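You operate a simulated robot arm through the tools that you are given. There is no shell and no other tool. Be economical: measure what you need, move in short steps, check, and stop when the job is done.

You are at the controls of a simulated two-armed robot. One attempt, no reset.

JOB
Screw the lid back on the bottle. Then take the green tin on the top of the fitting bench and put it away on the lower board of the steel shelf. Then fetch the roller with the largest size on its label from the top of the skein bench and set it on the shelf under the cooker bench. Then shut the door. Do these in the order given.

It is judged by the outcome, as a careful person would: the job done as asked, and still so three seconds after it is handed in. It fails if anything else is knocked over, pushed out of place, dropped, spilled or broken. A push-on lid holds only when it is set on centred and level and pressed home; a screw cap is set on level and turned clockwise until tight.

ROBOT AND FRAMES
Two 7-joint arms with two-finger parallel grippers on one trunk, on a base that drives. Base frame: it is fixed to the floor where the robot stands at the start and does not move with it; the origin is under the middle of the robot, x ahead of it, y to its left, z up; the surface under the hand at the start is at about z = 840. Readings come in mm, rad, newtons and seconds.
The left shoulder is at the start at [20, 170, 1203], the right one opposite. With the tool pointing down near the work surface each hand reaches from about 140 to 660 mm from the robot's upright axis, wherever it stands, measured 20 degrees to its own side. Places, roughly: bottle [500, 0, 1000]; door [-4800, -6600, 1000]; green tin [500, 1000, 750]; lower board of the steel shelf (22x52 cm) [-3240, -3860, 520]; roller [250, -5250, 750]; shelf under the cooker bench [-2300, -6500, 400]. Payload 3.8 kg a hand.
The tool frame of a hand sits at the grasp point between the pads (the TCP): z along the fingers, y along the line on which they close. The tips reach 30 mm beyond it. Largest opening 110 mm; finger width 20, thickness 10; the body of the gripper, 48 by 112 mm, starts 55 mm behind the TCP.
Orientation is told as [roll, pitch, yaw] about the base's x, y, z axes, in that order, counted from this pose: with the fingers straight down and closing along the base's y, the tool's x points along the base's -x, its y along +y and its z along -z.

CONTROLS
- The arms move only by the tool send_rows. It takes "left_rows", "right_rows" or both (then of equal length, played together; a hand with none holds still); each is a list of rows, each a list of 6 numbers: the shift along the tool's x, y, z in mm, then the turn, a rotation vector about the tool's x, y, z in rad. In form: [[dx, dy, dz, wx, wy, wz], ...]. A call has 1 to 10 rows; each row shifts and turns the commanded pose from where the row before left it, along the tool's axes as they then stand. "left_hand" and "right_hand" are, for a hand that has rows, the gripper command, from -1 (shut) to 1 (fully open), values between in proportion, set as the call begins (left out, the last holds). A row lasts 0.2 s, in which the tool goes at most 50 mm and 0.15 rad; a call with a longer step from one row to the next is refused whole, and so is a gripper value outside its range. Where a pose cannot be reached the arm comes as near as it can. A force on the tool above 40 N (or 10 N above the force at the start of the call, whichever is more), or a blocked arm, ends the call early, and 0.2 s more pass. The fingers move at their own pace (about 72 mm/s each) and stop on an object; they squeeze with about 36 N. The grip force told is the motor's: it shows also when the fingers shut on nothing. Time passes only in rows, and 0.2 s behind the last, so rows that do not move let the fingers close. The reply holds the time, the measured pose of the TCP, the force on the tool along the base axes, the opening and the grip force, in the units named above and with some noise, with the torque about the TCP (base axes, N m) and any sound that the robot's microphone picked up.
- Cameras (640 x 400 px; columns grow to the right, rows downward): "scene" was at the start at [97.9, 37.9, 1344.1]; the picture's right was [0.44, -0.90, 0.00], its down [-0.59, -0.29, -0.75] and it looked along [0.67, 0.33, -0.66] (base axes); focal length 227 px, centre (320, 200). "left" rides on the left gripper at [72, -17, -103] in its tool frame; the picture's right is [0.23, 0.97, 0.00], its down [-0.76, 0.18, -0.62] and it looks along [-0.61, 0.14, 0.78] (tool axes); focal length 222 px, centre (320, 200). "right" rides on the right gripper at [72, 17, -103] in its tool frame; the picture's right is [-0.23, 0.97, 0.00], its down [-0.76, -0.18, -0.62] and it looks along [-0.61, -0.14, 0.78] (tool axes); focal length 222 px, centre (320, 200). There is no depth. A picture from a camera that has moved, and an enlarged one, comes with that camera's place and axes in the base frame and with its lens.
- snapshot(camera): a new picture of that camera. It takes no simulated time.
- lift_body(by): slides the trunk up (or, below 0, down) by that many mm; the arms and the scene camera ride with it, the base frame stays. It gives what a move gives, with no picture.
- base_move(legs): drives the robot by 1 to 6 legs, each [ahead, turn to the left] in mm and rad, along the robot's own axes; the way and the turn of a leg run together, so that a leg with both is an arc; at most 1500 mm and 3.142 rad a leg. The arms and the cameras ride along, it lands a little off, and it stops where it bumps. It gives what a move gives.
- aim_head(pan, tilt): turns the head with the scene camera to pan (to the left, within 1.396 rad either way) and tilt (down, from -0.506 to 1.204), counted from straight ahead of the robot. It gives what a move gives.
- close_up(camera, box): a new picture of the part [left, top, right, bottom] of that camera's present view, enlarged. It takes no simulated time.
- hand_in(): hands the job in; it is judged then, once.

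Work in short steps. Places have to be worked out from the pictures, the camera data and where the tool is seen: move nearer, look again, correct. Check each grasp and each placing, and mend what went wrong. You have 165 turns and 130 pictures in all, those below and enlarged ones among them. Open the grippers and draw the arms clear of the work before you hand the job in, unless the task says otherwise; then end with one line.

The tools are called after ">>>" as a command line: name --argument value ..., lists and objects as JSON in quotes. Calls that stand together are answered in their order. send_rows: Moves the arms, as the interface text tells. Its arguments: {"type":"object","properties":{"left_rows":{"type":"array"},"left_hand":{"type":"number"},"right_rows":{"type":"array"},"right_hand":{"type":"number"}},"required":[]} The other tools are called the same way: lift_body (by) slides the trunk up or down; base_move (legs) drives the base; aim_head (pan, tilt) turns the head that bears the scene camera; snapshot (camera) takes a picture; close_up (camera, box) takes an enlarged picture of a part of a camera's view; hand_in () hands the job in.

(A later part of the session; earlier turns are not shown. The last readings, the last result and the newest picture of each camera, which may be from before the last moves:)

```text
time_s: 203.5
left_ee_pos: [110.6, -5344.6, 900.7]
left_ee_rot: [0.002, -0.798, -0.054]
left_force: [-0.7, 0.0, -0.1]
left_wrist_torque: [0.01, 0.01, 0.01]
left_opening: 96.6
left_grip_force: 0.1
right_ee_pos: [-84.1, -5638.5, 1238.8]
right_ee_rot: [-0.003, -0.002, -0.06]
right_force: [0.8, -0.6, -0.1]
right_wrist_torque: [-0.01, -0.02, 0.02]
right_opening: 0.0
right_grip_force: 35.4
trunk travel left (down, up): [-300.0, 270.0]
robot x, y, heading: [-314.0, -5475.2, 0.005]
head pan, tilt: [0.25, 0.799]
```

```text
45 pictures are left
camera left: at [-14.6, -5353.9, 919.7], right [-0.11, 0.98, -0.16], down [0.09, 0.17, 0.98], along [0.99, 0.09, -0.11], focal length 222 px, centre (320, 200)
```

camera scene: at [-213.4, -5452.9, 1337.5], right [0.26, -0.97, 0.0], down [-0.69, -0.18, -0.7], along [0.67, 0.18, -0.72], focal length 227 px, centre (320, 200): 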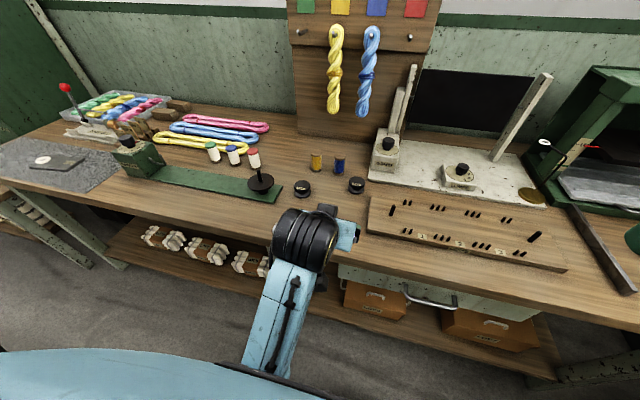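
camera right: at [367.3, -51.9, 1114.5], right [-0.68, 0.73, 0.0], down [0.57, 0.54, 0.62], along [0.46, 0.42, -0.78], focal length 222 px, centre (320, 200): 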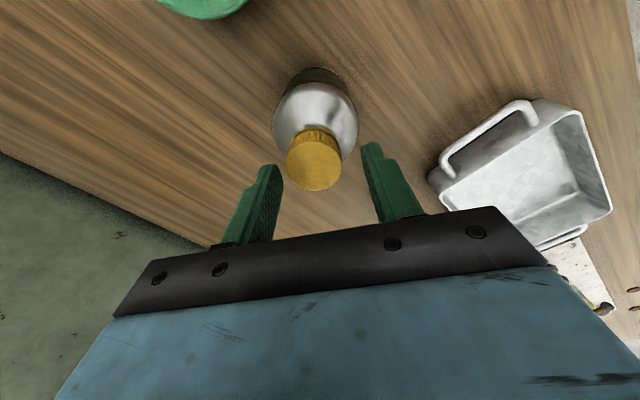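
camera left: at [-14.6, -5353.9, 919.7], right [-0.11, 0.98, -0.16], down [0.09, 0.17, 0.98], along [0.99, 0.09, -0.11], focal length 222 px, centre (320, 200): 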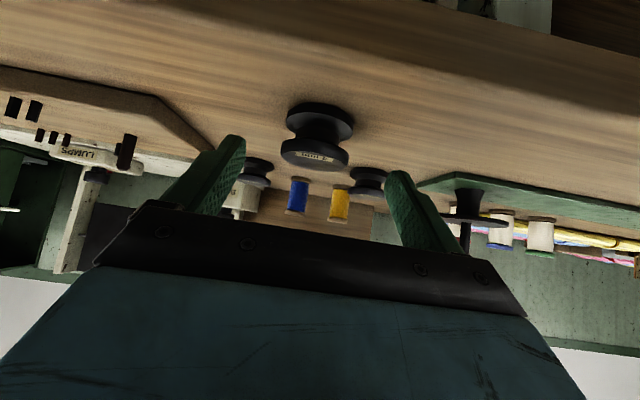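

Roller centre ≈[160, −5349], top flange ≈863. Advance to it so the pads take the upper flange.

>>> send_rows --left_rows '[[-2.7, -0.9, 20, 0, 0, 0], [-2.7, -0.8, 20, 0, 0, 0], [0, 0, 14, 0, 0, 0], [0, 0, 10, 0, 0, 0], [0, 0, 0, 0, 0, 0]]'

>>> snapshot --camera "left"

```text
time_s: 204.5
left_ee_pos: [160.8, -5349.0, 868.0]
left_ee_rot: [0.001, -0.822, -0.052]
left_force: [-9.2, 1.6, 15.8]
left_wrist_torque: [0.27, 0.01, -0.01]
left_opening: 95.8
left_grip_force: 0.0
right_ee_pos: [-84.9, -5638.0, 1239.3]
right_ee_rot: [-0.003, -0.005, -0.062]
right_force: [-0.5, 0.3, 0.4]
right_wrist_torque: [0.02, 0.02, 0.0]
right_opening: 0.0
right_grip_force: 35.8
trunk travel left (down, up): [-300.0, 270.0]
robot x, y, heading: [-312.8, -5472.8, 0.007]
head pan, tilt: [0.25, 0.799]
stopped in row 5 (left hand): the force on the tool passed its limit at 77 N (the readings are from after the stop); the commanded pose is now the measured one
```

```text
44 pictures are left
camera left: at [34.6, -5358.8, 885.4], right [-0.1, 0.98, -0.17], down [0.07, 0.17, 0.98], along [0.99, 0.09, -0.09], focal length 222 px, centre (320, 200)
```

left: 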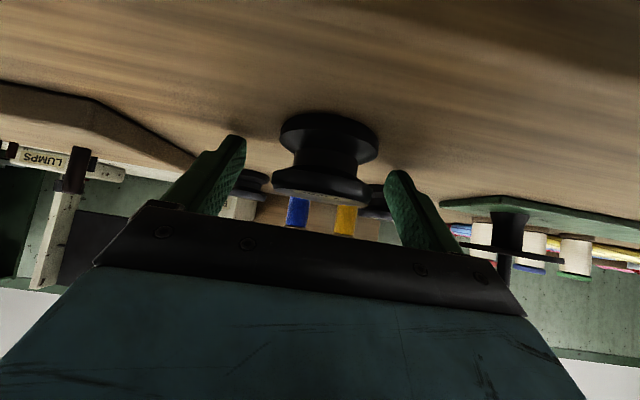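

The fingertips met the bench: its surface is 840, and by the size change the roller centre is nearer, x≈143. I back to TCP ≈[144, −5349, 873].

>>> send_rows --left_rows '[[8.3, 0, -16, 0, 0.022, 0], [0, 0, 0, 0, 0, 0]]'

>>> snapshot --camera "left"

>>> close_up --camera "scene" --box '[260, 165, 400, 265]'

```text
time_s: 205.1
left_ee_pos: [140.6, -5348.5, 869.5]
left_ee_rot: [-0.001, -0.788, -0.053]
left_force: [1.4, -0.5, 0.0]
left_wrist_torque: [-0.02, -0.02, 0.03]
left_opening: 96.2
left_grip_force: 0.1
right_ee_pos: [-82.9, -5638.6, 1239.9]
right_ee_rot: [-0.001, -0.003, -0.06]
right_force: [-1.6, -0.5, -0.2]
right_wrist_torque: [0.0, 0.0, 0.03]
right_opening: 0.1
right_grip_force: 36.0
trunk travel left (down, up): [-300.0, 270.0]
robot x, y, heading: [-315.4, -5475.3, 0.007]
head pan, tilt: [0.25, 0.799]
```

```text
43 pictures are left
camera left: at [17.1, -5358.2, 890.3], right [-0.11, 0.98, -0.16], down [0.1, 0.17, 0.98], along [0.99, 0.09, -0.12], focal length 222 px, centre (320, 200)
```

left: 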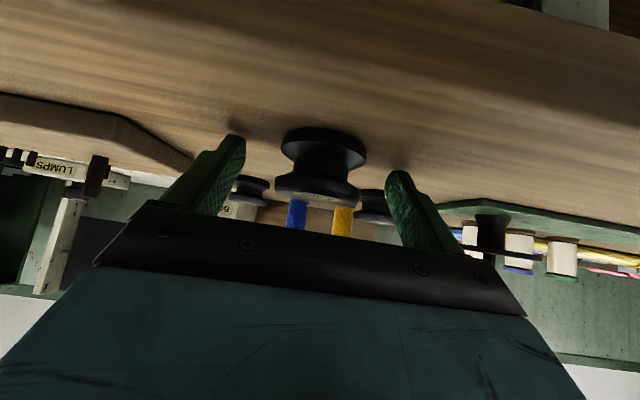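

```text
4.00 times, centred on (330, 215) of scene
camera zoom: at [-213.7, -5452.7, 1337.3], right [0.26, -0.97, 0.0], down [-0.69, -0.18, -0.7], along [0.67, 0.18, -0.72], focal length 907 px, centre (280, 140)
```

zoom: 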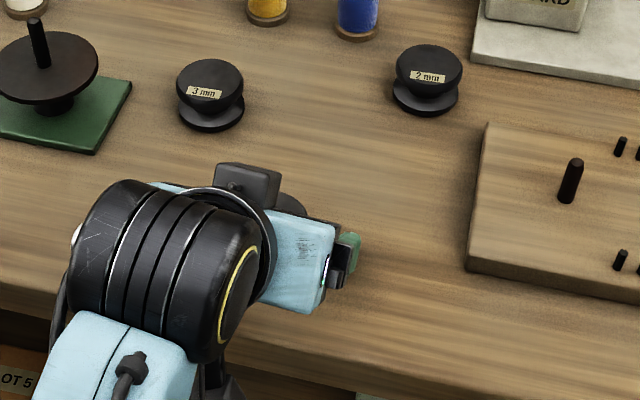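

Roller centre ≈ x 144. Tiny correction up/forward, then close.

>>> send_rows --left_rows '[[-3.5, 0, 0.5, 0, 0, 0], [0, 0, 0, 0, 0, 0]]'

>>> send_rows --left_rows '[[0, 0, 0, 0, 0, 0], [0, 0, 0, 0, 0, 0], [0, 0, 0, 0, 0, 0], [0, 0, 0, 0, 0, 0]]' --left_hand -1

>>> snapshot --camera "left"

```text
time_s: 205.7
left_ee_pos: [145.4, -5349.0, 871.0]
left_ee_rot: [-0.002, -0.793, -0.052]
left_force: [-0.3, 0.3, 0.5]
left_wrist_torque: [-0.02, -0.01, 0.01]
left_opening: 96.3
left_grip_force: 0.0
right_ee_pos: [-83.8, -5638.6, 1238.8]
right_ee_rot: [0.0, -0.004, -0.061]
right_force: [-1.0, -0.4, 0.3]
right_wrist_torque: [0.01, 0.0, -0.01]
right_opening: 0.0
right_grip_force: 35.3
trunk travel left (down, up): [-300.0, 270.0]
robot x, y, heading: [-316.1, -5476.0, 0.01]
head pan, tilt: [0.25, 0.799]
```

```text
time_s: 206.7
left_ee_pos: [145.7, -5347.9, 871.5]
left_ee_rot: [-0.002, -0.793, -0.053]
left_force: [0.0, -0.6, -0.2]
left_wrist_torque: [-0.03, 0.03, 0.03]
left_opening: 49.6
left_grip_force: 36.7
right_ee_pos: [-83.4, -5639.4, 1239.8]
right_ee_rot: [-0.001, -0.002, -0.061]
right_force: [0.1, -0.5, -0.2]
right_wrist_torque: [-0.01, 0.02, 0.01]
right_opening: 0.3
right_grip_force: 36.5
trunk travel left (down, up): [-300.0, 270.0]
robot x, y, heading: [-311.4, -5473.5, 0.007]
head pan, tilt: [0.25, 0.799]
```

```text
41 pictures are left
camera left: at [20.5, -5358.4, 892.7], right [-0.11, 0.98, -0.16], down [0.1, 0.17, 0.98], along [0.99, 0.09, -0.12], focal length 222 px, centre (320, 200)
```

left: 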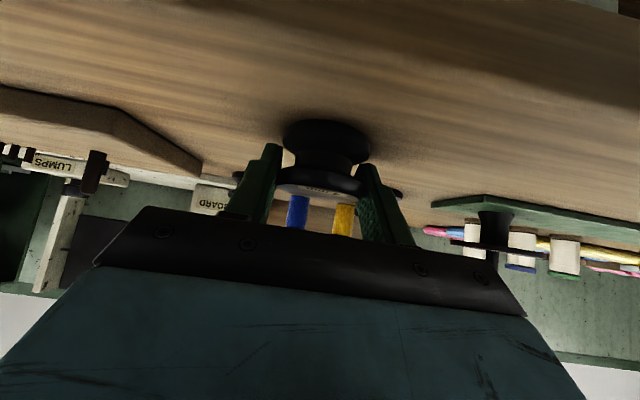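

Gripped on the flange (49.6 mm). Lift slowly and verify.

>>> send_rows --left_rows '[[-7, 0, -7, 0, 0, 0], [-14, 0, -14, 0, 0, 0], [-28, 0, -27, 0, 0, 0], [-28, 0, -27, 0, 0, 0], [-14, 0, -14, 0, 0, 0], [0, 0, 0, 0, 0, 0]]'

>>> snapshot --camera "left"

>>> snapshot --camera "scene"

```text
time_s: 208.1
left_ee_pos: [145.4, -5349.2, 999.3]
left_ee_rot: [-0.001, -0.793, -0.053]
left_force: [0.3, 0.3, -0.4]
left_wrist_torque: [-0.01, 0.01, -0.02]
left_opening: 49.7
left_grip_force: 36.4
right_ee_pos: [-83.1, -5638.5, 1238.2]
right_ee_rot: [-0.003, -0.003, -0.061]
right_force: [0.0, -0.2, -0.6]
right_wrist_torque: [-0.04, -0.03, -0.02]
right_opening: 0.0
right_grip_force: 35.6
trunk travel left (down, up): [-300.0, 270.0]
robot x, y, heading: [-312.7, -5475.4, 0.012]
head pan, tilt: [0.25, 0.799]
```

```text
40 pictures are left
camera left: at [20.3, -5358.1, 1020.3], right [-0.11, 0.98, -0.16], down [0.1, 0.17, 0.98], along [0.99, 0.09, -0.12], focal length 222 px, centre (320, 200)
```

left: 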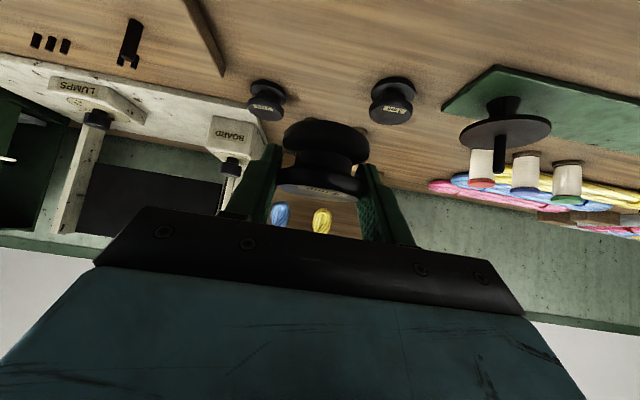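

```text
39 pictures are left
camera scene: at [-214.1, -5452.7, 1337.4], right [0.26, -0.97, 0.0], down [-0.69, -0.18, -0.7], along [0.67, 0.18, -0.72], focal length 227 px, centre (320, 200)
```

scene: 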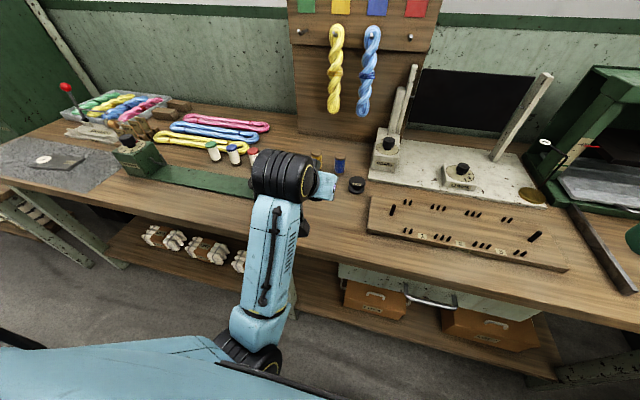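

Held upright; roller base 31.5 mm below TCP. I back off and drive to face the cooker bench from about [−2300, −5400].

>>> base_move --legs '[[-300, 0], [0, 3.085], [844, 0], [844, 0], [0, 1.617]]'

>>> aim_head --pan 0.0 --tilt 0.45

>>> snapshot --camera "scene"

```text
time_s: 229.5
left_ee_pos: [-2159.2, -5956.9, 998.3]
left_ee_rot: [-0.002, -0.793, -1.603]
left_force: [-0.4, 0.1, -1.6]
left_wrist_torque: [0.01, -0.02, 0.02]
left_opening: 49.6
left_grip_force: 35.6
right_ee_pos: [-2454.5, -5733.4, 1237.7]
right_ee_rot: [-0.003, -0.003, -1.612]
right_force: [0.8, 0.1, 0.4]
right_wrist_torque: [-0.04, 0.03, -0.01]
right_opening: 0.0
right_grip_force: 35.9
trunk travel left (down, up): [-300.0, 270.0]
robot x, y, heading: [-2295.1, -5503.4, -1.541]
head pan, tilt: [0.25, 0.799]
```

```text
time_s: 230.3
left_ee_pos: [-2159.7, -5956.9, 997.9]
left_ee_rot: [-0.001, -0.792, -1.602]
left_force: [-0.2, -0.4, -0.2]
left_wrist_torque: [-0.01, -0.03, -0.03]
left_opening: 50.0
left_grip_force: 35.8
right_ee_pos: [-2454.5, -5733.8, 1237.8]
right_ee_rot: [-0.002, -0.002, -1.612]
right_force: [-0.4, 0.6, 0.1]
right_wrist_torque: [0.01, 0.01, 0.01]
right_opening: 0.0
right_grip_force: 36.0
trunk travel left (down, up): [-300.0, 270.0]
robot x, y, heading: [-2292.4, -5500.6, -1.543]
head pan, tilt: [0.0, 0.45]
```

```text
38 pictures are left
camera scene: at [-2289.9, -5611.7, 1367.8], right [-1.0, -0.03, 0.0], down [-0.01, 0.44, -0.9], along [0.03, -0.9, -0.44], focal length 227 px, centre (320, 200)
```

scene: 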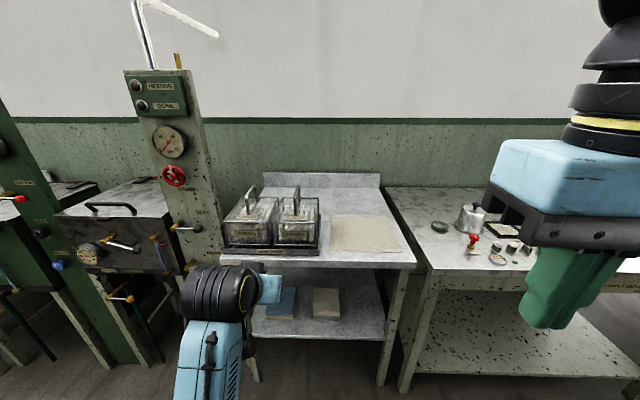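

Zoom on the bench ahead to read its label and see its lower shelf.

>>> close_up --camera "scene" --box '[210, 230, 430, 370]'

>>> close_up --camera "scene" --box '[400, 180, 640, 320]'

```text
2.86 times, centred on (320, 300) of scene
camera zoom: at [-2289.9, -5611.7, 1367.8], right [-1.0, -0.03, 0.0], down [-0.01, 0.44, -0.9], along [0.03, -0.9, -0.44], focal length 648 px, centre (320, -86)
```

zoom: 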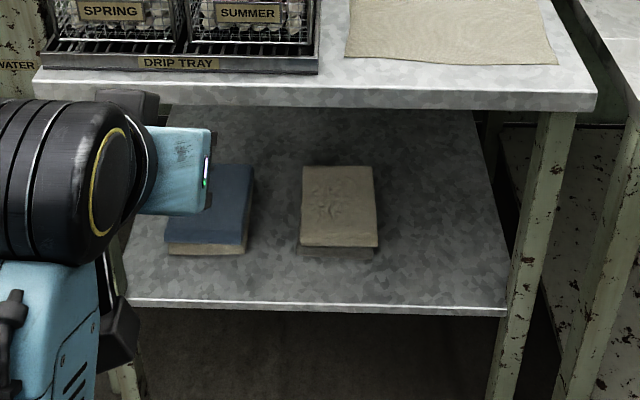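

```text
2.67 times, centred on (520, 250) of scene
camera zoom: at [-2289.9, -5611.7, 1367.8], right [-1.0, -0.03, 0.0], down [-0.01, 0.44, -0.9], along [0.03, -0.9, -0.44], focal length 605 px, centre (-213, 67)
```

zoom: 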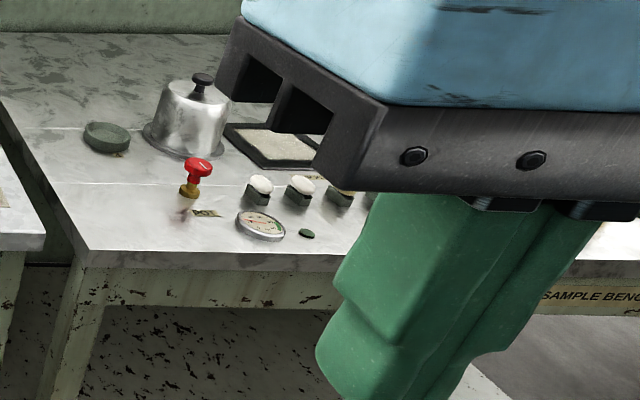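

It's the cooker bench (the neighbour is the SAMPLE BENCH). Its lower shelf (z≈400) runs x −2551…−1971, front y≈−6237; free spot right of the beige book at about [−2450, −6300]. I lower the trunk and shift to [−2550, −5640].

>>> lift_body --by -300

>>> base_move --legs '[[0, -1.101], [293, 0], [0, 1.073]]'

>>> aim_head --pan 0.15 --tilt 0.75

>>> snapshot --camera "scene"

```text
time_s: 233.3
left_ee_pos: [-2159.6, -5957.2, 698.6]
left_ee_rot: [-0.002, -0.791, -1.601]
left_force: [-0.3, 0.1, 0.3]
left_wrist_torque: [0.02, -0.01, -0.02]
left_opening: 49.8
left_grip_force: 35.8
right_ee_pos: [-2453.3, -5733.9, 939.4]
right_ee_rot: [-0.002, -0.003, -1.611]
right_force: [0.0, 0.3, -0.6]
right_wrist_torque: [0.02, -0.01, 0.0]
right_opening: 0.0
right_grip_force: 36.5
trunk travel left (down, up): [0.0, 570.0]
robot x, y, heading: [-2295.0, -5497.2, -1.543]
head pan, tilt: [0.0, 0.45]
```

```text
time_s: 240.8
left_ee_pos: [-2425.5, -6104.3, 698.3]
left_ee_rot: [-0.001, -0.792, -1.619]
left_force: [0.1, 1.0, -0.7]
left_wrist_torque: [0.0, -0.05, 0.0]
left_opening: 49.8
left_grip_force: 36.2
right_ee_pos: [-2716.5, -5876.0, 938.8]
right_ee_rot: [0.0, -0.004, -1.628]
right_force: [-1.3, -0.3, -0.4]
right_wrist_torque: [-0.01, 0.0, 0.03]
right_opening: 0.0
right_grip_force: 36.0
trunk travel left (down, up): [0.0, 570.0]
robot x, y, heading: [-2552.1, -5642.8, -1.555]
head pan, tilt: [0.0, 0.45]
```

```text
time_s: 241.6
left_ee_pos: [-2426.3, -6103.5, 699.0]
left_ee_rot: [-0.003, -0.794, -1.62]
left_force: [-0.8, 0.1, -0.9]
left_wrist_torque: [0.02, 0.01, 0.0]
left_opening: 49.8
left_grip_force: 36.0
right_ee_pos: [-2716.8, -5875.6, 938.4]
right_ee_rot: [-0.003, -0.003, -1.628]
right_force: [0.3, 0.3, -0.5]
right_wrist_torque: [0.0, 0.01, 0.03]
right_opening: 0.0
right_grip_force: 36.0
trunk travel left (down, up): [0.0, 570.0]
robot x, y, heading: [-2553.2, -5642.6, -1.559]
head pan, tilt: [0.15, 0.75]
```

```text
35 pictures are left
camera scene: at [-2538.2, -5745.7, 1041.5], right [-0.99, -0.16, 0.0], down [-0.11, 0.67, -0.73], along [0.12, -0.72, -0.68], focal length 227 px, centre (320, 200)
```

scene: 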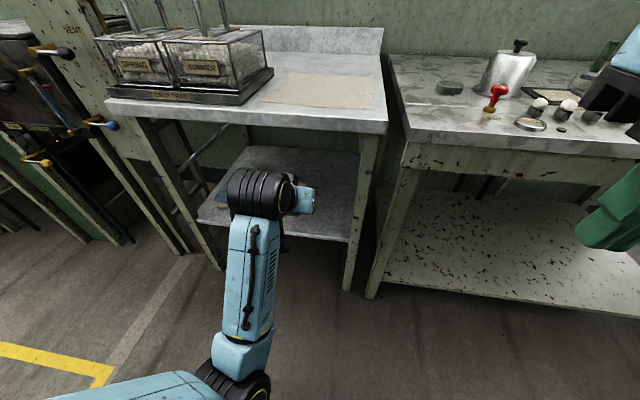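

I lower the hand to z≈475 in front of the shelf and shift to x≈−2450.

>>> send_rows --left_rows '[[26.5, -3.7, 26.3, 0, 0, 0], [26.5, -3.7, 26.3, 0, 0, 0], [26.5, -3.7, 26.3, 0, 0, 0], [26.5, -3.7, 26.3, 0, 0, 0], [26.5, -3.7, 26.3, 0, 0, 0], [26.5, -3.7, 26.3, 0, 0, 0], [0, 0, 0, 0, 0, 0]]'

>>> snapshot --camera "left"

>>> snapshot --camera "scene"

```text
time_s: 243.2
left_ee_pos: [-2450.2, -6100.0, 473.3]
left_ee_rot: [-0.001, -0.792, -1.617]
left_force: [0.1, 0.2, 0.2]
left_wrist_torque: [-0.01, 0.02, 0.02]
left_opening: 49.6
left_grip_force: 36.1
right_ee_pos: [-2716.1, -5875.3, 937.6]
right_ee_rot: [-0.001, -0.004, -1.63]
right_force: [-0.2, -0.5, 0.4]
right_wrist_torque: [0.0, 0.05, 0.02]
right_opening: 0.1
right_grip_force: 36.3
trunk travel left (down, up): [0.0, 570.0]
robot x, y, heading: [-2551.9, -5640.4, -1.555]
head pan, tilt: [0.15, 0.75]
```

```text
34 pictures are left
camera left: at [-2460.2, -5975.6, 494.7], right [0.98, 0.11, -0.16], down [0.17, -0.1, 0.98], along [0.09, -0.99, -0.12], focal length 222 px, centre (320, 200)
```

left: 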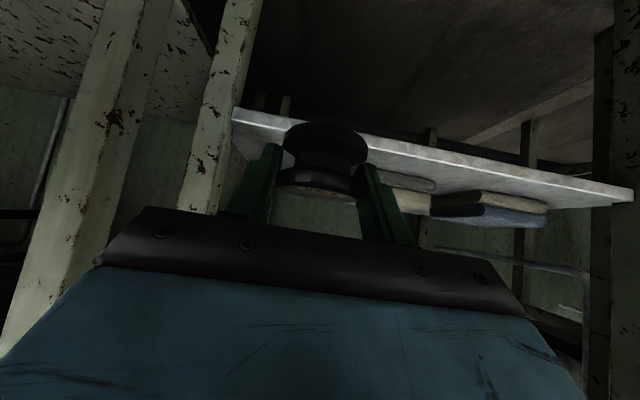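

```text
33 pictures are left
camera scene: at [-2538.2, -5745.7, 1041.4], right [-0.99, -0.16, 0.0], down [-0.11, 0.67, -0.73], along [0.12, -0.72, -0.68], focal length 227 px, centre (320, 200)
```

scene: 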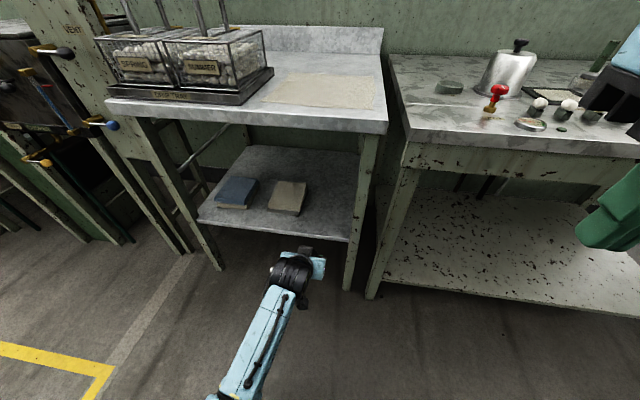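

Clear path. Drive forward 200 mm so the roller comes over the shelf.

>>> base_move --legs '[[195, 0]]'

>>> snapshot --camera "left"

>>> snapshot --camera "scene"

```text
time_s: 244.8
left_ee_pos: [-2446.6, -6293.3, 473.2]
left_ee_rot: [0.0, -0.792, -1.616]
left_force: [0.0, 0.0, -1.2]
left_wrist_torque: [0.01, -0.02, -0.02]
left_opening: 49.8
left_grip_force: 35.6
right_ee_pos: [-2713.7, -6065.9, 938.4]
right_ee_rot: [-0.001, -0.003, -1.627]
right_force: [-0.3, -0.5, -0.4]
right_wrist_torque: [-0.02, 0.02, 0.01]
right_opening: 0.0
right_grip_force: 36.0
trunk travel left (down, up): [0.0, 570.0]
robot x, y, heading: [-2550.8, -5832.8, -1.566]
head pan, tilt: [0.15, 0.75]
```

```text
32 pictures are left
camera left: at [-2457.6, -6167.3, 495.2], right [0.98, 0.11, -0.16], down [0.17, -0.1, 0.98], along [0.09, -0.99, -0.12], focal length 222 px, centre (320, 200)
```

left: 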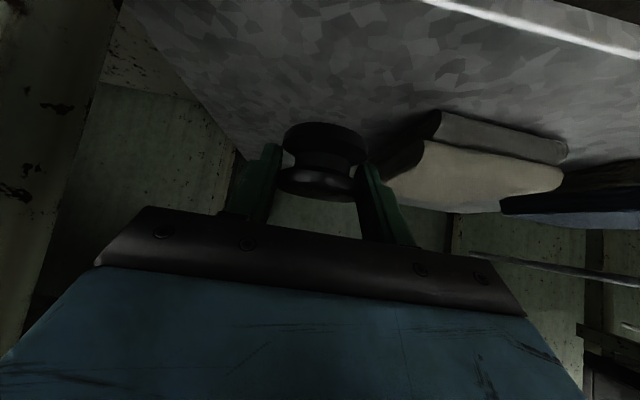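

```text
31 pictures are left
camera scene: at [-2535.6, -5937.3, 1041.4], right [-0.99, -0.16, 0.0], down [-0.11, 0.67, -0.73], along [0.12, -0.72, -0.68], focal length 227 px, centre (320, 200)
```

scene: 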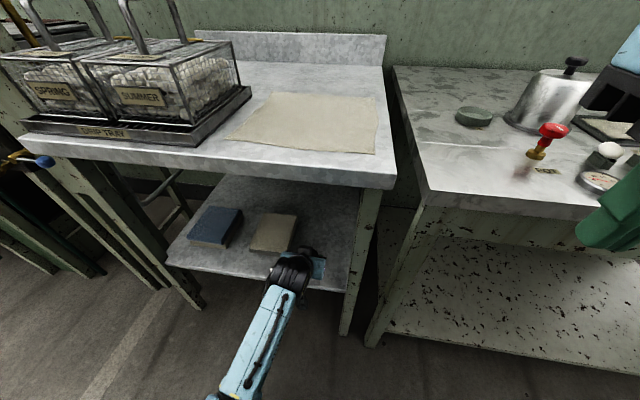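

Roller over the shelf, 70 mm clear of the book. Lower gently.

>>> send_rows --left_rows '[[10.7, 0, 10.5, 0, 0, 0], [10.7, 0, 10.5, 0, 0, 0], [3.6, 0, 3.5, 0, 0, 0], [1.4, 0, 1.4, 0, 0, 0], [1.4, 0, 1.4, 0, 0, 0], [0, 0, 0, 0, 0, 0]]'

```text
time_s: 246.2
left_ee_pos: [-2446.5, -6293.9, 433.8]
left_ee_rot: [-0.002, -0.793, -1.621]
left_force: [-0.4, 0.2, -1.1]
left_wrist_torque: [0.01, 0.01, -0.01]
left_opening: 49.6
left_grip_force: 36.0
right_ee_pos: [-2714.6, -6066.8, 938.2]
right_ee_rot: [0.001, -0.005, -1.629]
right_force: [0.8, 0.8, 0.5]
right_wrist_torque: [0.01, -0.01, -0.02]
right_opening: 0.0
right_grip_force: 36.2
trunk travel left (down, up): [0.0, 570.0]
robot x, y, heading: [-2551.3, -5835.4, -1.558]
head pan, tilt: [0.15, 0.75]
```

>>> send_rows --left_rows '[[1.4, 0, 1.4, 0, 0, 0], [1.4, 0, 1.4, 0, 0, 0], [1.4, 0, 1.4, 0, 0, 0], [0, 0, 0, 0, 0, 0]]'

>>> snapshot --camera "left"

```text
time_s: 247.2
left_ee_pos: [-2447.0, -6293.9, 428.9]
left_ee_rot: [-0.001, -0.794, -1.617]
left_force: [-0.2, 0.6, 0.0]
left_wrist_torque: [-0.01, 0.02, 0.01]
left_opening: 49.8
left_grip_force: 36.2
right_ee_pos: [-2714.5, -6066.2, 938.4]
right_ee_rot: [-0.003, -0.005, -1.629]
right_force: [0.1, -0.2, -1.1]
right_wrist_torque: [0.02, -0.01, -0.01]
right_opening: 0.0
right_grip_force: 36.2
trunk travel left (down, up): [0.0, 570.0]
robot x, y, heading: [-2553.5, -5835.0, -1.558]
head pan, tilt: [0.15, 0.75]
```

```text
30 pictures are left
camera left: at [-2457.8, -6167.9, 449.5], right [0.98, 0.11, -0.16], down [0.17, -0.1, 0.98], along [0.09, -0.99, -0.12], focal length 222 px, centre (320, 200)
```

left: 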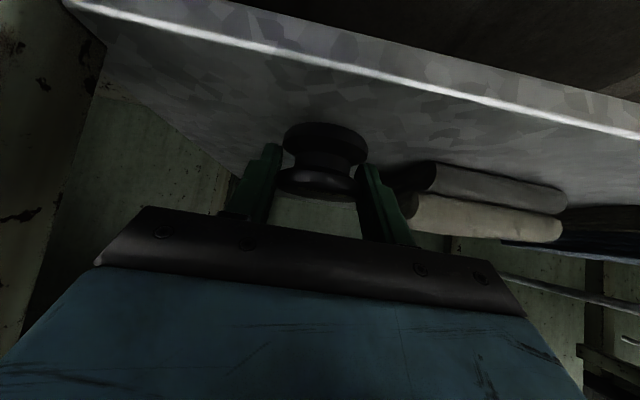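

Front edge suggests the surface is ≈390; a few mm more.

>>> send_rows --left_rows '[[1.8, 0, 1.8, 0, 0, 0], [1.4, 0, 1.4, 0, 0, 0], [1, 0, 1, 0, 0, 0], [0.7, 0, 0.7, 0, 0, 0], [0.7, 0, 0.7, 0, 0, 0], [0, 0, 0, 0, 0, 0]]'

```text
time_s: 248.6
left_ee_pos: [-2447.7, -6292.9, 419.9]
left_ee_rot: [-0.002, -0.791, -1.617]
left_force: [-0.4, -0.4, -0.8]
left_wrist_torque: [0.0, 0.0, 0.0]
left_opening: 49.8
left_grip_force: 36.0
right_ee_pos: [-2714.6, -6066.1, 939.0]
right_ee_rot: [-0.002, -0.004, -1.629]
right_force: [0.5, -0.4, 0.4]
right_wrist_torque: [-0.01, -0.01, -0.01]
right_opening: 0.1
right_grip_force: 36.0
trunk travel left (down, up): [0.0, 570.0]
robot x, y, heading: [-2550.3, -5835.4, -1.557]
head pan, tilt: [0.15, 0.75]
```

>>> send_rows --left_rows '[[1, 0, 1, 0, 0, 0], [1, 0, 1, 0, 0, 0], [1, 0, 1, 0, 0, 0], [1, 0, 1, 0, 0, 0], [0, 0, 0, 0, 0, 0]]'

>>> snapshot --camera "left"

```text
time_s: 249.8
left_ee_pos: [-2445.7, -6293.4, 414.6]
left_ee_rot: [-0.002, -0.793, -1.62]
left_force: [-0.2, 0.2, 0.1]
left_wrist_torque: [0.02, 0.0, 0.01]
left_opening: 49.7
left_grip_force: 35.9
right_ee_pos: [-2713.7, -6067.0, 939.9]
right_ee_rot: [-0.001, -0.002, -1.628]
right_force: [0.5, 0.4, 0.1]
right_wrist_torque: [0.03, 0.02, 0.01]
right_opening: 0.0
right_grip_force: 35.8
trunk travel left (down, up): [0.0, 570.0]
robot x, y, heading: [-2547.0, -5833.4, -1.56]
head pan, tilt: [0.15, 0.75]
```

```text
29 pictures are left
camera left: at [-2457.5, -6167.8, 436.6], right [0.98, 0.11, -0.16], down [0.17, -0.1, 0.98], along [0.09, -0.99, -0.12], focal length 222 px, centre (320, 200)
```

left: 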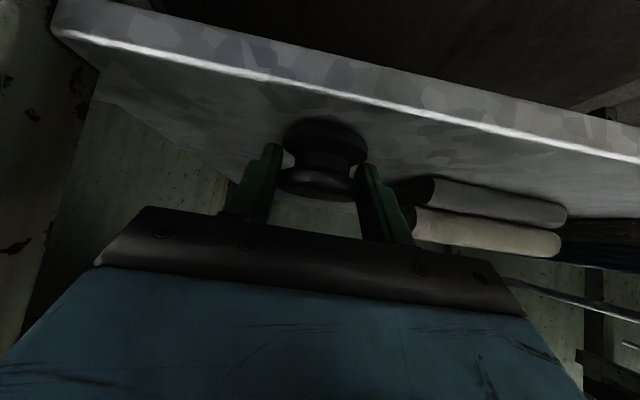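

No contact yet; continue.

>>> send_rows --left_rows '[[1, 0, 1, 0, 0, 0], [1, 0, 1, 0, 0, 0], [1, 0, 1, 0, 0, 0], [1, 0, 1, 0, 0, 0], [1, 0, 1, 0, 0, 0], [0, 0, 0, 0, 0, 0]]'

```text
time_s: 251.2
left_ee_pos: [-2447.4, -6293.9, 411.3]
left_ee_rot: [0.0, -0.8, -1.619]
left_force: [2.3, 3.7, 20.4]
left_wrist_torque: [0.44, -0.19, -0.01]
left_opening: 49.8
left_grip_force: 35.9
right_ee_pos: [-2713.6, -6065.5, 940.4]
right_ee_rot: [-0.002, -0.006, -1.627]
right_force: [0.8, -0.8, 0.1]
right_wrist_torque: [0.0, 0.0, 0.01]
right_opening: 0.0
right_grip_force: 35.8
trunk travel left (down, up): [0.0, 570.0]
robot x, y, heading: [-2550.0, -5834.9, -1.555]
head pan, tilt: [0.15, 0.75]
```

Contact (20 N). I relax 1 mm and open the fingers to ~70 mm.

>>> send_rows --left_rows '[[-0.8, 0, -0.8, 0, 0, 0], [0, 0, 0, 0, 0, 0]]'

>>> send_rows --left_rows '[[0, 0, 0, 0, 0, 0], [0, 0, 0, 0, 0, 0], [0, 0, 0, 0, 0, 0]]' --left_hand 0.3

>>> snapshot --camera "left"

```text
time_s: 251.8
left_ee_pos: [-2446.6, -6294.5, 411.7]
left_ee_rot: [-0.002, -0.798, -1.618]
left_force: [2.5, -3.8, 15.2]
left_wrist_torque: [0.03, -0.19, -0.06]
left_opening: 49.7
left_grip_force: 36.1
right_ee_pos: [-2714.8, -6066.0, 940.2]
right_ee_rot: [-0.003, -0.004, -1.628]
right_force: [0.4, 0.8, -0.8]
right_wrist_torque: [-0.03, 0.01, 0.0]
right_opening: 0.0
right_grip_force: 35.8
trunk travel left (down, up): [0.0, 570.0]
robot x, y, heading: [-2554.7, -5837.8, -1.556]
head pan, tilt: [0.15, 0.75]
```

```text
time_s: 252.6
left_ee_pos: [-2445.3, -6291.6, 409.0]
left_ee_rot: [0.0, -0.789, -1.619]
left_force: [0.0, -0.2, 0.5]
left_wrist_torque: [-0.04, -0.02, 0.02]
left_opening: 71.8
left_grip_force: 0.1
right_ee_pos: [-2713.3, -6066.6, 938.8]
right_ee_rot: [-0.001, -0.003, -1.628]
right_force: [1.1, -0.9, 1.1]
right_wrist_torque: [0.01, 0.01, 0.0]
right_opening: 0.3
right_grip_force: 36.0
trunk travel left (down, up): [0.0, 570.0]
robot x, y, heading: [-2550.6, -5835.3, -1.557]
head pan, tilt: [0.15, 0.75]
```

```text
28 pictures are left
camera left: at [-2457.0, -6166.7, 430.4], right [0.98, 0.11, -0.16], down [0.17, -0.1, 0.98], along [0.09, -0.99, -0.12], focal length 222 px, centre (320, 200)
```

left: 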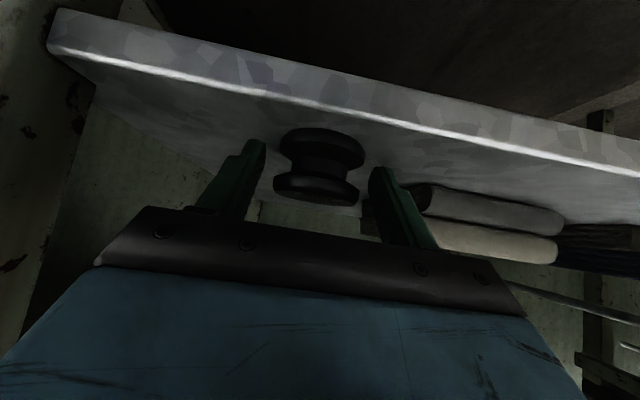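

Roller stands free on the shelf. I withdraw along the tool axis and check.

>>> send_rows --left_rows '[[-1, 0, -10, 0, 0, 0], [0, 0, -20, 0, 0, 0], [0, 0, -30, 0, 0, 0], [0, 0, -40, 0, 0, 0], [0, 0, -40, 0, 0, 0], [0, 0, 0, 0, 0, 0]]'

>>> snapshot --camera "left"

```text
time_s: 254.0
left_ee_pos: [-2441.1, -6193.3, 510.8]
left_ee_rot: [-0.003, -0.792, -1.619]
left_force: [-0.9, 0.0, -1.2]
left_wrist_torque: [0.0, -0.03, 0.01]
left_opening: 71.7
left_grip_force: 0.1
right_ee_pos: [-2712.6, -6066.9, 938.8]
right_ee_rot: [-0.001, -0.004, -1.628]
right_force: [0.5, -0.1, -0.3]
right_wrist_torque: [0.0, -0.02, -0.01]
right_opening: 0.0
right_grip_force: 35.8
trunk travel left (down, up): [0.0, 570.0]
robot x, y, heading: [-2550.5, -5831.9, -1.554]
head pan, tilt: [0.15, 0.75]
```

```text
27 pictures are left
camera left: at [-2452.6, -6067.4, 531.1], right [0.98, 0.11, -0.16], down [0.17, -0.1, 0.98], along [0.09, -0.99, -0.12], focal length 222 px, centre (320, 200)
```

left: 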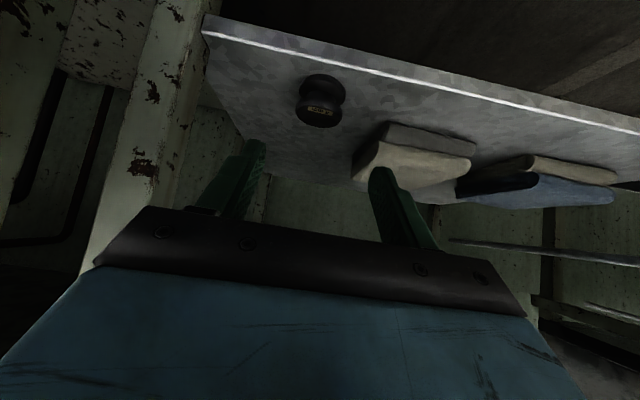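

Roller stands on the shelf. Now the door: I back off, raise the trunk and drive toward [−3850, −5480] to look at it.

>>> base_move --legs '[[-350, 0]]'

>>> lift_body --by 300

>>> base_move --legs '[[0, -1.58], [1300, 0]]'

>>> aim_head --pan 0.7 --tilt 0.3

>>> snapshot --camera "scene"

```text
time_s: 256.3
left_ee_pos: [-2445.4, -5845.9, 509.5]
left_ee_rot: [-0.001, -0.793, -1.617]
left_force: [0.7, 0.2, -1.1]
left_wrist_torque: [0.01, -0.02, 0.02]
left_opening: 71.6
left_grip_force: 0.0
right_ee_pos: [-2719.1, -5721.4, 940.0]
right_ee_rot: [-0.002, -0.003, -1.626]
right_force: [-0.4, -0.5, -0.6]
right_wrist_torque: [-0.04, -0.01, -0.01]
right_opening: 0.0
right_grip_force: 35.9
trunk travel left (down, up): [0.0, 570.0]
robot x, y, heading: [-2556.8, -5488.7, -1.557]
head pan, tilt: [0.15, 0.75]
```

```text
time_s: 259.3
left_ee_pos: [-2444.6, -5844.9, 809.3]
left_ee_rot: [-0.002, -0.793, -1.616]
left_force: [-0.5, 0.1, 0.0]
left_wrist_torque: [-0.02, 0.0, -0.02]
left_opening: 71.6
left_grip_force: 0.1
right_ee_pos: [-2718.8, -5719.8, 1238.7]
right_ee_rot: [-0.001, -0.003, -1.628]
right_force: [0.5, 0.7, 0.2]
right_wrist_torque: [0.0, 0.02, -0.01]
right_opening: 0.0
right_grip_force: 35.7
trunk travel left (down, up): [-300.0, 270.0]
robot x, y, heading: [-2555.0, -5487.1, -1.559]
head pan, tilt: [0.15, 0.75]
```

```text
time_s: 269.6
left_ee_pos: [-4203.1, -5608.1, 809.1]
left_ee_rot: [-0.001, -0.791, 3.093]
left_force: [-0.6, -0.1, -0.2]
left_wrist_torque: [0.02, -0.03, 0.02]
left_opening: 71.6
left_grip_force: 0.1
right_ee_pos: [-4074.0, -5335.0, 1237.7]
right_ee_rot: [-0.003, -0.004, 3.083]
right_force: [0.6, -0.4, 0.1]
right_wrist_torque: [0.02, 0.0, 0.02]
right_opening: 0.1
right_grip_force: 36.1
trunk travel left (down, up): [-300.0, 270.0]
robot x, y, heading: [-3844.4, -5500.3, -3.132]
head pan, tilt: [0.15, 0.75]
```

```text
time_s: 270.6
left_ee_pos: [-4202.6, -5608.0, 809.8]
left_ee_rot: [-0.002, -0.791, 3.093]
left_force: [0.8, -0.5, -1.0]
left_wrist_torque: [-0.02, -0.01, -0.03]
left_opening: 71.4
left_grip_force: 0.0
right_ee_pos: [-4074.4, -5336.5, 1238.5]
right_ee_rot: [-0.003, -0.004, 3.082]
right_force: [0.1, -0.5, 0.9]
right_wrist_torque: [0.01, 0.03, -0.03]
right_opening: 0.0
right_grip_force: 36.3
trunk travel left (down, up): [-300.0, 270.0]
robot x, y, heading: [-3840.7, -5496.8, -3.124]
head pan, tilt: [0.7, 0.3]
```

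```text
26 pictures are left
camera scene: at [-3933.7, -5559.4, 1381.7], right [-0.65, 0.76, 0.0], down [0.22, 0.19, -0.96], along [-0.72, -0.62, -0.3], focal length 227 px, centre (320, 200)
```

scene: 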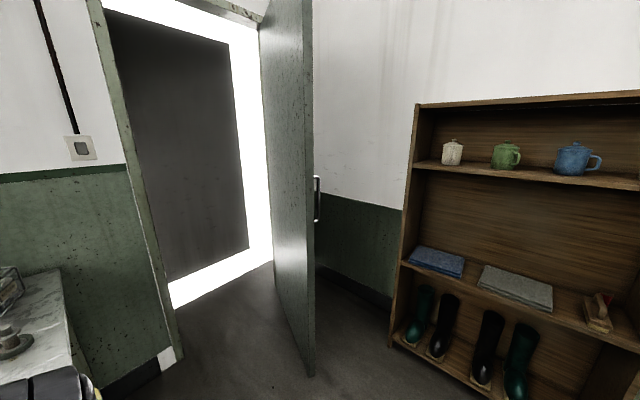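

The door leaf is hinged at ≈[−4958, −6972], free end ≈[−4626, −6233], opening ~66° into the room; closing means pushing its −x/+y face. I go to [−4500, −5750] facing −y and pull the left hand in.

>>> send_rows --left_rows '[[26, 0, -27, 0, 0, 0], [26, 0, -27, 0, 0, 0], [26, 0, -27, 0, 0, 0], [15, 0, -32, 0, 0, 0]]' --left_hand -1

>>> base_move --legs '[[0, 0.351], [703, 0], [0, 1.206]]'

>>> aim_head --pan -0.2 --tilt 0.45

>>> snapshot --camera "scene"

```text
time_s: 271.6
left_ee_pos: [-4058.7, -5622.8, 822.3]
left_ee_rot: [0.055, -0.809, 3.023]
left_force: [-0.3, 0.2, -0.2]
left_wrist_torque: [0.03, 0.03, 0.01]
left_opening: 0.0
left_grip_force: 35.9
right_ee_pos: [-4071.8, -5334.7, 1239.6]
right_ee_rot: [-0.002, -0.007, 3.083]
right_force: [0.5, -0.3, 0.3]
right_wrist_torque: [-0.02, 0.01, 0.01]
right_opening: 0.0
right_grip_force: 36.1
trunk travel left (down, up): [-300.0, 270.0]
robot x, y, heading: [-3838.2, -5502.0, -3.129]
head pan, tilt: [0.7, 0.3]
```

```text
time_s: 279.5
left_ee_pos: [-4381.4, -5960.6, 820.3]
left_ee_rot: [0.041, -0.787, -1.697]
left_force: [0.3, -0.7, -0.3]
left_wrist_torque: [-0.02, 0.02, 0.0]
left_opening: 0.1
left_grip_force: 36.2
right_ee_pos: [-4663.6, -5977.9, 1239.8]
right_ee_rot: [-0.001, -0.005, -1.644]
right_force: [0.1, 0.5, 0.3]
right_wrist_torque: [0.01, -0.04, -0.01]
right_opening: 0.0
right_grip_force: 36.3
trunk travel left (down, up): [-300.0, 270.0]
robot x, y, heading: [-4496.9, -5748.8, -1.573]
head pan, tilt: [0.7, 0.3]
```

```text
time_s: 280.7
left_ee_pos: [-4381.5, -5959.2, 820.1]
left_ee_rot: [0.043, -0.789, -1.701]
left_force: [0.2, -0.5, 0.1]
left_wrist_torque: [0.0, 0.0, 0.0]
left_opening: 0.0
left_grip_force: 35.9
right_ee_pos: [-4666.4, -5978.6, 1238.5]
right_ee_rot: [-0.003, -0.004, -1.644]
right_force: [0.5, 0.4, 0.3]
right_wrist_torque: [0.01, -0.04, 0.01]
right_opening: 0.0
right_grip_force: 36.4
trunk travel left (down, up): [-300.0, 270.0]
robot x, y, heading: [-4497.0, -5750.5, -1.572]
head pan, tilt: [-0.201, 0.45]
```

```text
25 pictures are left
camera scene: at [-4515.0, -5859.9, 1367.9], right [-0.98, 0.2, 0.0], down [0.09, 0.43, -0.9], along [-0.18, -0.88, -0.44], focal length 227 px, centre (320, 200)
```

scene: 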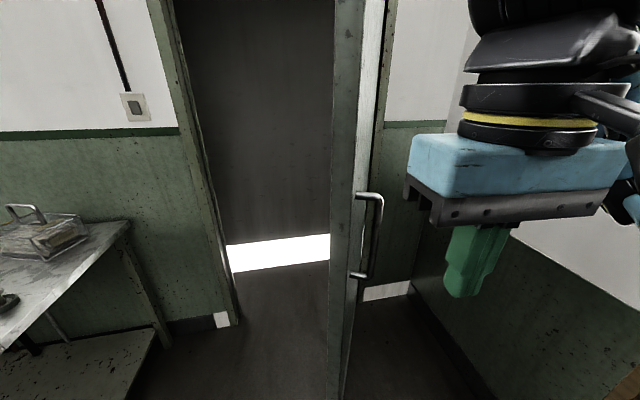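

The free edge is at ≈x −4645; the handle (z 1010–1170) sticks out toward −x, my fist at z 1239 passes above it. I extend the right hand to ≈[−4725, −6250].

>>> send_rows --right_rows '[[-10, -20, 0, 0, 0, 0], [-10, -20, 0, 0, 0, 0], [-40, -8, 0, 0, 0, 0], [-40, 0, 0, 0, 0, 0], [-40, 0, 0, 0, 0, 0], [-40, 0, 0, 0, 0, 0], [-40, 0, 0, 0, 0, 0], [-40, 0, 0, 0, 0, 0], [0, 0, 0, 0, 0, 0]]'

>>> snapshot --camera "scene"

```text
time_s: 282.7
left_ee_pos: [-4380.1, -5960.4, 819.8]
left_ee_rot: [0.044, -0.789, -1.702]
left_force: [0.2, -0.3, 0.2]
left_wrist_torque: [-0.02, 0.03, 0.0]
left_opening: 0.0
left_grip_force: 35.9
right_ee_pos: [-4731.1, -6233.7, 1239.8]
right_ee_rot: [-0.001, -0.006, -1.645]
right_force: [0.2, -0.5, 0.1]
right_wrist_torque: [-0.02, 0.01, 0.02]
right_opening: 0.0
right_grip_force: 36.0
trunk travel left (down, up): [-300.0, 270.0]
robot x, y, heading: [-4497.2, -5749.8, -1.573]
head pan, tilt: [-0.201, 0.45]
```

```text
24 pictures are left
camera scene: at [-4515.3, -5859.4, 1367.9], right [-0.98, 0.2, 0.0], down [0.09, 0.43, -0.9], along [-0.18, -0.88, -0.43], focal length 227 px, centre (320, 200)
```

scene: 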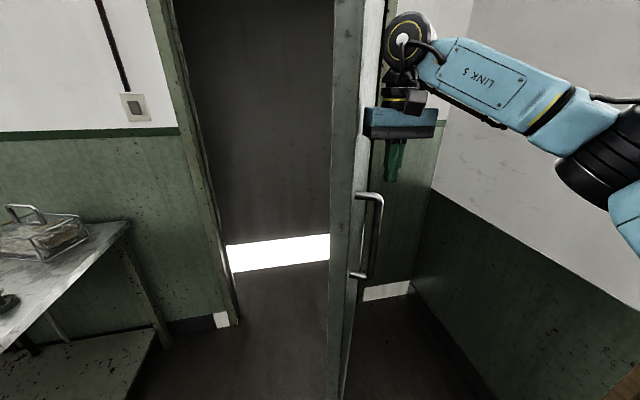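

The fist is now beside the leaf on its outer side near the free edge. I push along the arc: toward +x with some −y.

>>> send_rows --right_rows '[[-6, 14, 0, 0, 0, 0], [-10, 24, 0, 0, 0, 0], [-11, 27, 0, 0, 0, 0], [-12, 27, 0, 0, 0, 0], [-13, 27, 0, 0, 0, 0], [-14, 27, 0, 0, 0, 0], [-15, 27, 0, 0, 0, 0], [-16, 27, 0, 0, 0, 0]]'

>>> snapshot --camera "scene"

```text
time_s: 284.5
left_ee_pos: [-4380.6, -5960.6, 820.6]
left_ee_rot: [0.047, -0.787, -1.705]
left_force: [0.3, 0.6, -0.7]
left_wrist_torque: [0.0, -0.05, 0.02]
left_opening: 0.0
left_grip_force: 36.0
right_ee_pos: [-4557.3, -6323.3, 1235.4]
right_ee_rot: [0.0, -0.004, -1.643]
right_force: [-0.4, 0.3, -0.4]
right_wrist_torque: [0.0, -0.01, 0.01]
right_opening: 0.0
right_grip_force: 35.7
right hand out of reach, approached as far as the arm can: row 7, 8
trunk travel left (down, up): [-300.0, 270.0]
robot x, y, heading: [-4497.8, -5748.3, -1.576]
head pan, tilt: [-0.201, 0.45]
```

```text
23 pictures are left
camera scene: at [-4516.3, -5860.1, 1367.8], right [-0.98, 0.2, 0.0], down [0.09, 0.43, -0.9], along [-0.18, -0.88, -0.44], focal length 227 px, centre (320, 200)
```

scene: 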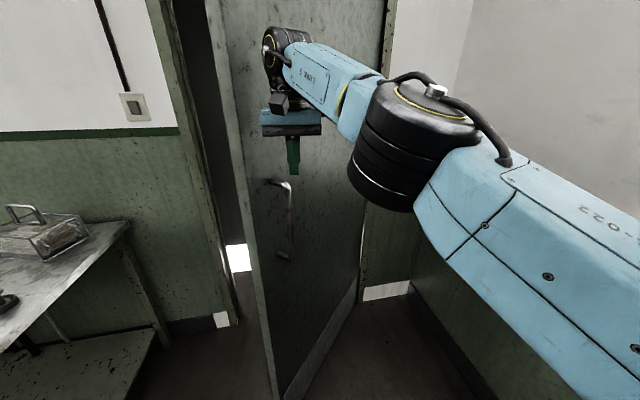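

The door swung to ~40°. I now drive forward with the hand straight ahead to push it further.

>>> base_move --legs '[[450, 0]]'

>>> snapshot --camera "scene"

```text
time_s: 287.2
left_ee_pos: [-4383.5, -6408.3, 819.5]
left_ee_rot: [0.044, -0.787, -1.706]
left_force: [1.0, 1.1, -0.6]
left_wrist_torque: [0.02, -0.01, 0.03]
left_opening: 0.1
left_grip_force: 35.8
right_ee_pos: [-4558.6, -6770.6, 1236.3]
right_ee_rot: [-0.003, -0.005, -1.648]
right_force: [0.2, 0.2, -1.3]
right_wrist_torque: [0.03, -0.02, -0.01]
right_opening: 0.0
right_grip_force: 35.8
trunk travel left (down, up): [-300.0, 270.0]
robot x, y, heading: [-4498.4, -6196.3, -1.58]
head pan, tilt: [-0.201, 0.45]
```

```text
22 pictures are left
camera scene: at [-4517.1, -6307.6, 1367.8], right [-0.98, 0.2, 0.0], down [0.09, 0.43, -0.9], along [-0.18, -0.88, -0.44], focal length 227 px, centre (320, 200)
```

scene: 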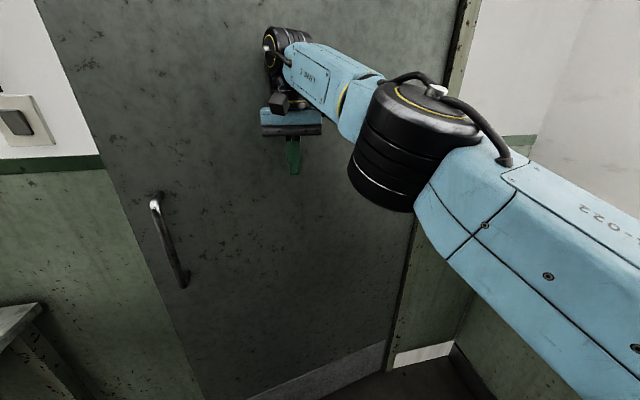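

Almost shut. Continue 130 mm.

>>> base_move --legs '[[130, 0]]'

>>> snapshot --camera "scene"

```text
time_s: 288.2
left_ee_pos: [-4383.6, -6456.7, 819.6]
left_ee_rot: [0.042, -0.787, -1.707]
left_force: [-0.1, -1.5, -0.4]
left_wrist_torque: [-0.02, 0.0, -0.01]
left_opening: 0.0
left_grip_force: 36.1
right_ee_pos: [-4558.6, -6815.5, 1236.5]
right_ee_rot: [-0.007, 0.014, -1.642]
right_force: [0.0, 0.0, -0.3]
right_wrist_torque: [0.04, -0.02, 0.01]
right_opening: 0.3
right_grip_force: 35.7
trunk travel left (down, up): [-300.0, 270.0]
robot x, y, heading: [-4500.5, -6244.5, -1.58]
head pan, tilt: [-0.201, 0.45]
stopped in leg 1: the force on the tool passed its limit at 104 N (the readings are from after the stop); the commanded pose is now the measured one
```

```text
21 pictures are left
camera scene: at [-4517.6, -6357.2, 1367.5], right [-0.98, 0.21, 0.0], down [0.09, 0.43, -0.9], along [-0.19, -0.88, -0.44], focal length 227 px, centre (320, 200)
```

scene: 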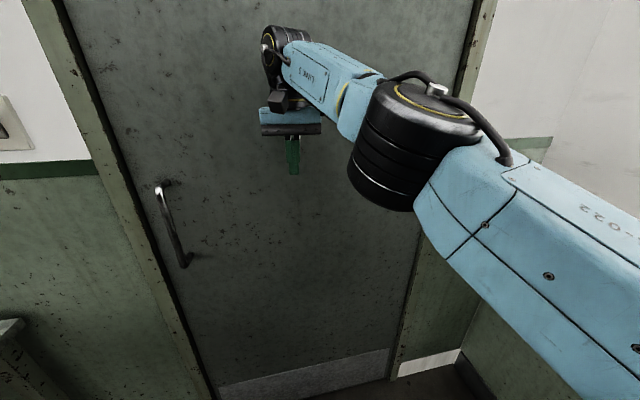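

The leaf now fills the frame and the push met a hard stop. Zoom on the latch edge.

>>> close_up --camera "scene" --box '[50, 80, 290, 400]'

```text
1.25 times, centred on (170, 240) of scene
camera zoom: at [-4517.6, -6357.2, 1367.5], right [-0.98, 0.21, 0.0], down [0.09, 0.43, -0.9], along [-0.19, -0.88, -0.44], focal length 284 px, centre (508, 150)
```

zoom: 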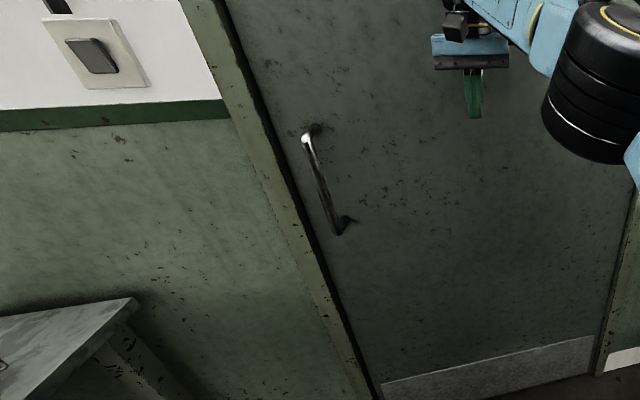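

Measured along its bottom edge the leaf is parallel to the wall within ~1°. One final firm push with the hand to seat it.

>>> send_rows --right_rows '[[-5, 0, 0, 0, 0, 0], [-5, 0, 0, 0, 0, 0], [-5, 0, 0, 0, 0, 0], [-5, 0, 0, 0, 0, 0], [-5, 0, 0, 0, 0, 0], [-5, 0, 0, 0, 0, 0], [-5, 0, 0, 0, 0, 0]]'

```text
time_s: 289.8
left_ee_pos: [-4384.2, -6454.3, 820.3]
left_ee_rot: [0.045, -0.786, -1.709]
left_force: [-0.5, -0.4, 0.1]
left_wrist_torque: [-0.01, 0.03, -0.02]
left_opening: 0.0
left_grip_force: 36.3
right_ee_pos: [-4567.0, -6815.5, 1235.4]
right_ee_rot: [-0.007, 0.011, -1.642]
right_force: [-0.6, -0.7, -0.3]
right_wrist_torque: [0.02, 0.01, 0.0]
right_opening: 0.0
right_grip_force: 35.8
right hand out of reach, approached as far as the arm can: row 1, 2, 3, 4, 5, 6, 7
trunk travel left (down, up): [-300.0, 270.0]
robot x, y, heading: [-4503.4, -6245.5, -1.579]
head pan, tilt: [-0.201, 0.45]
```

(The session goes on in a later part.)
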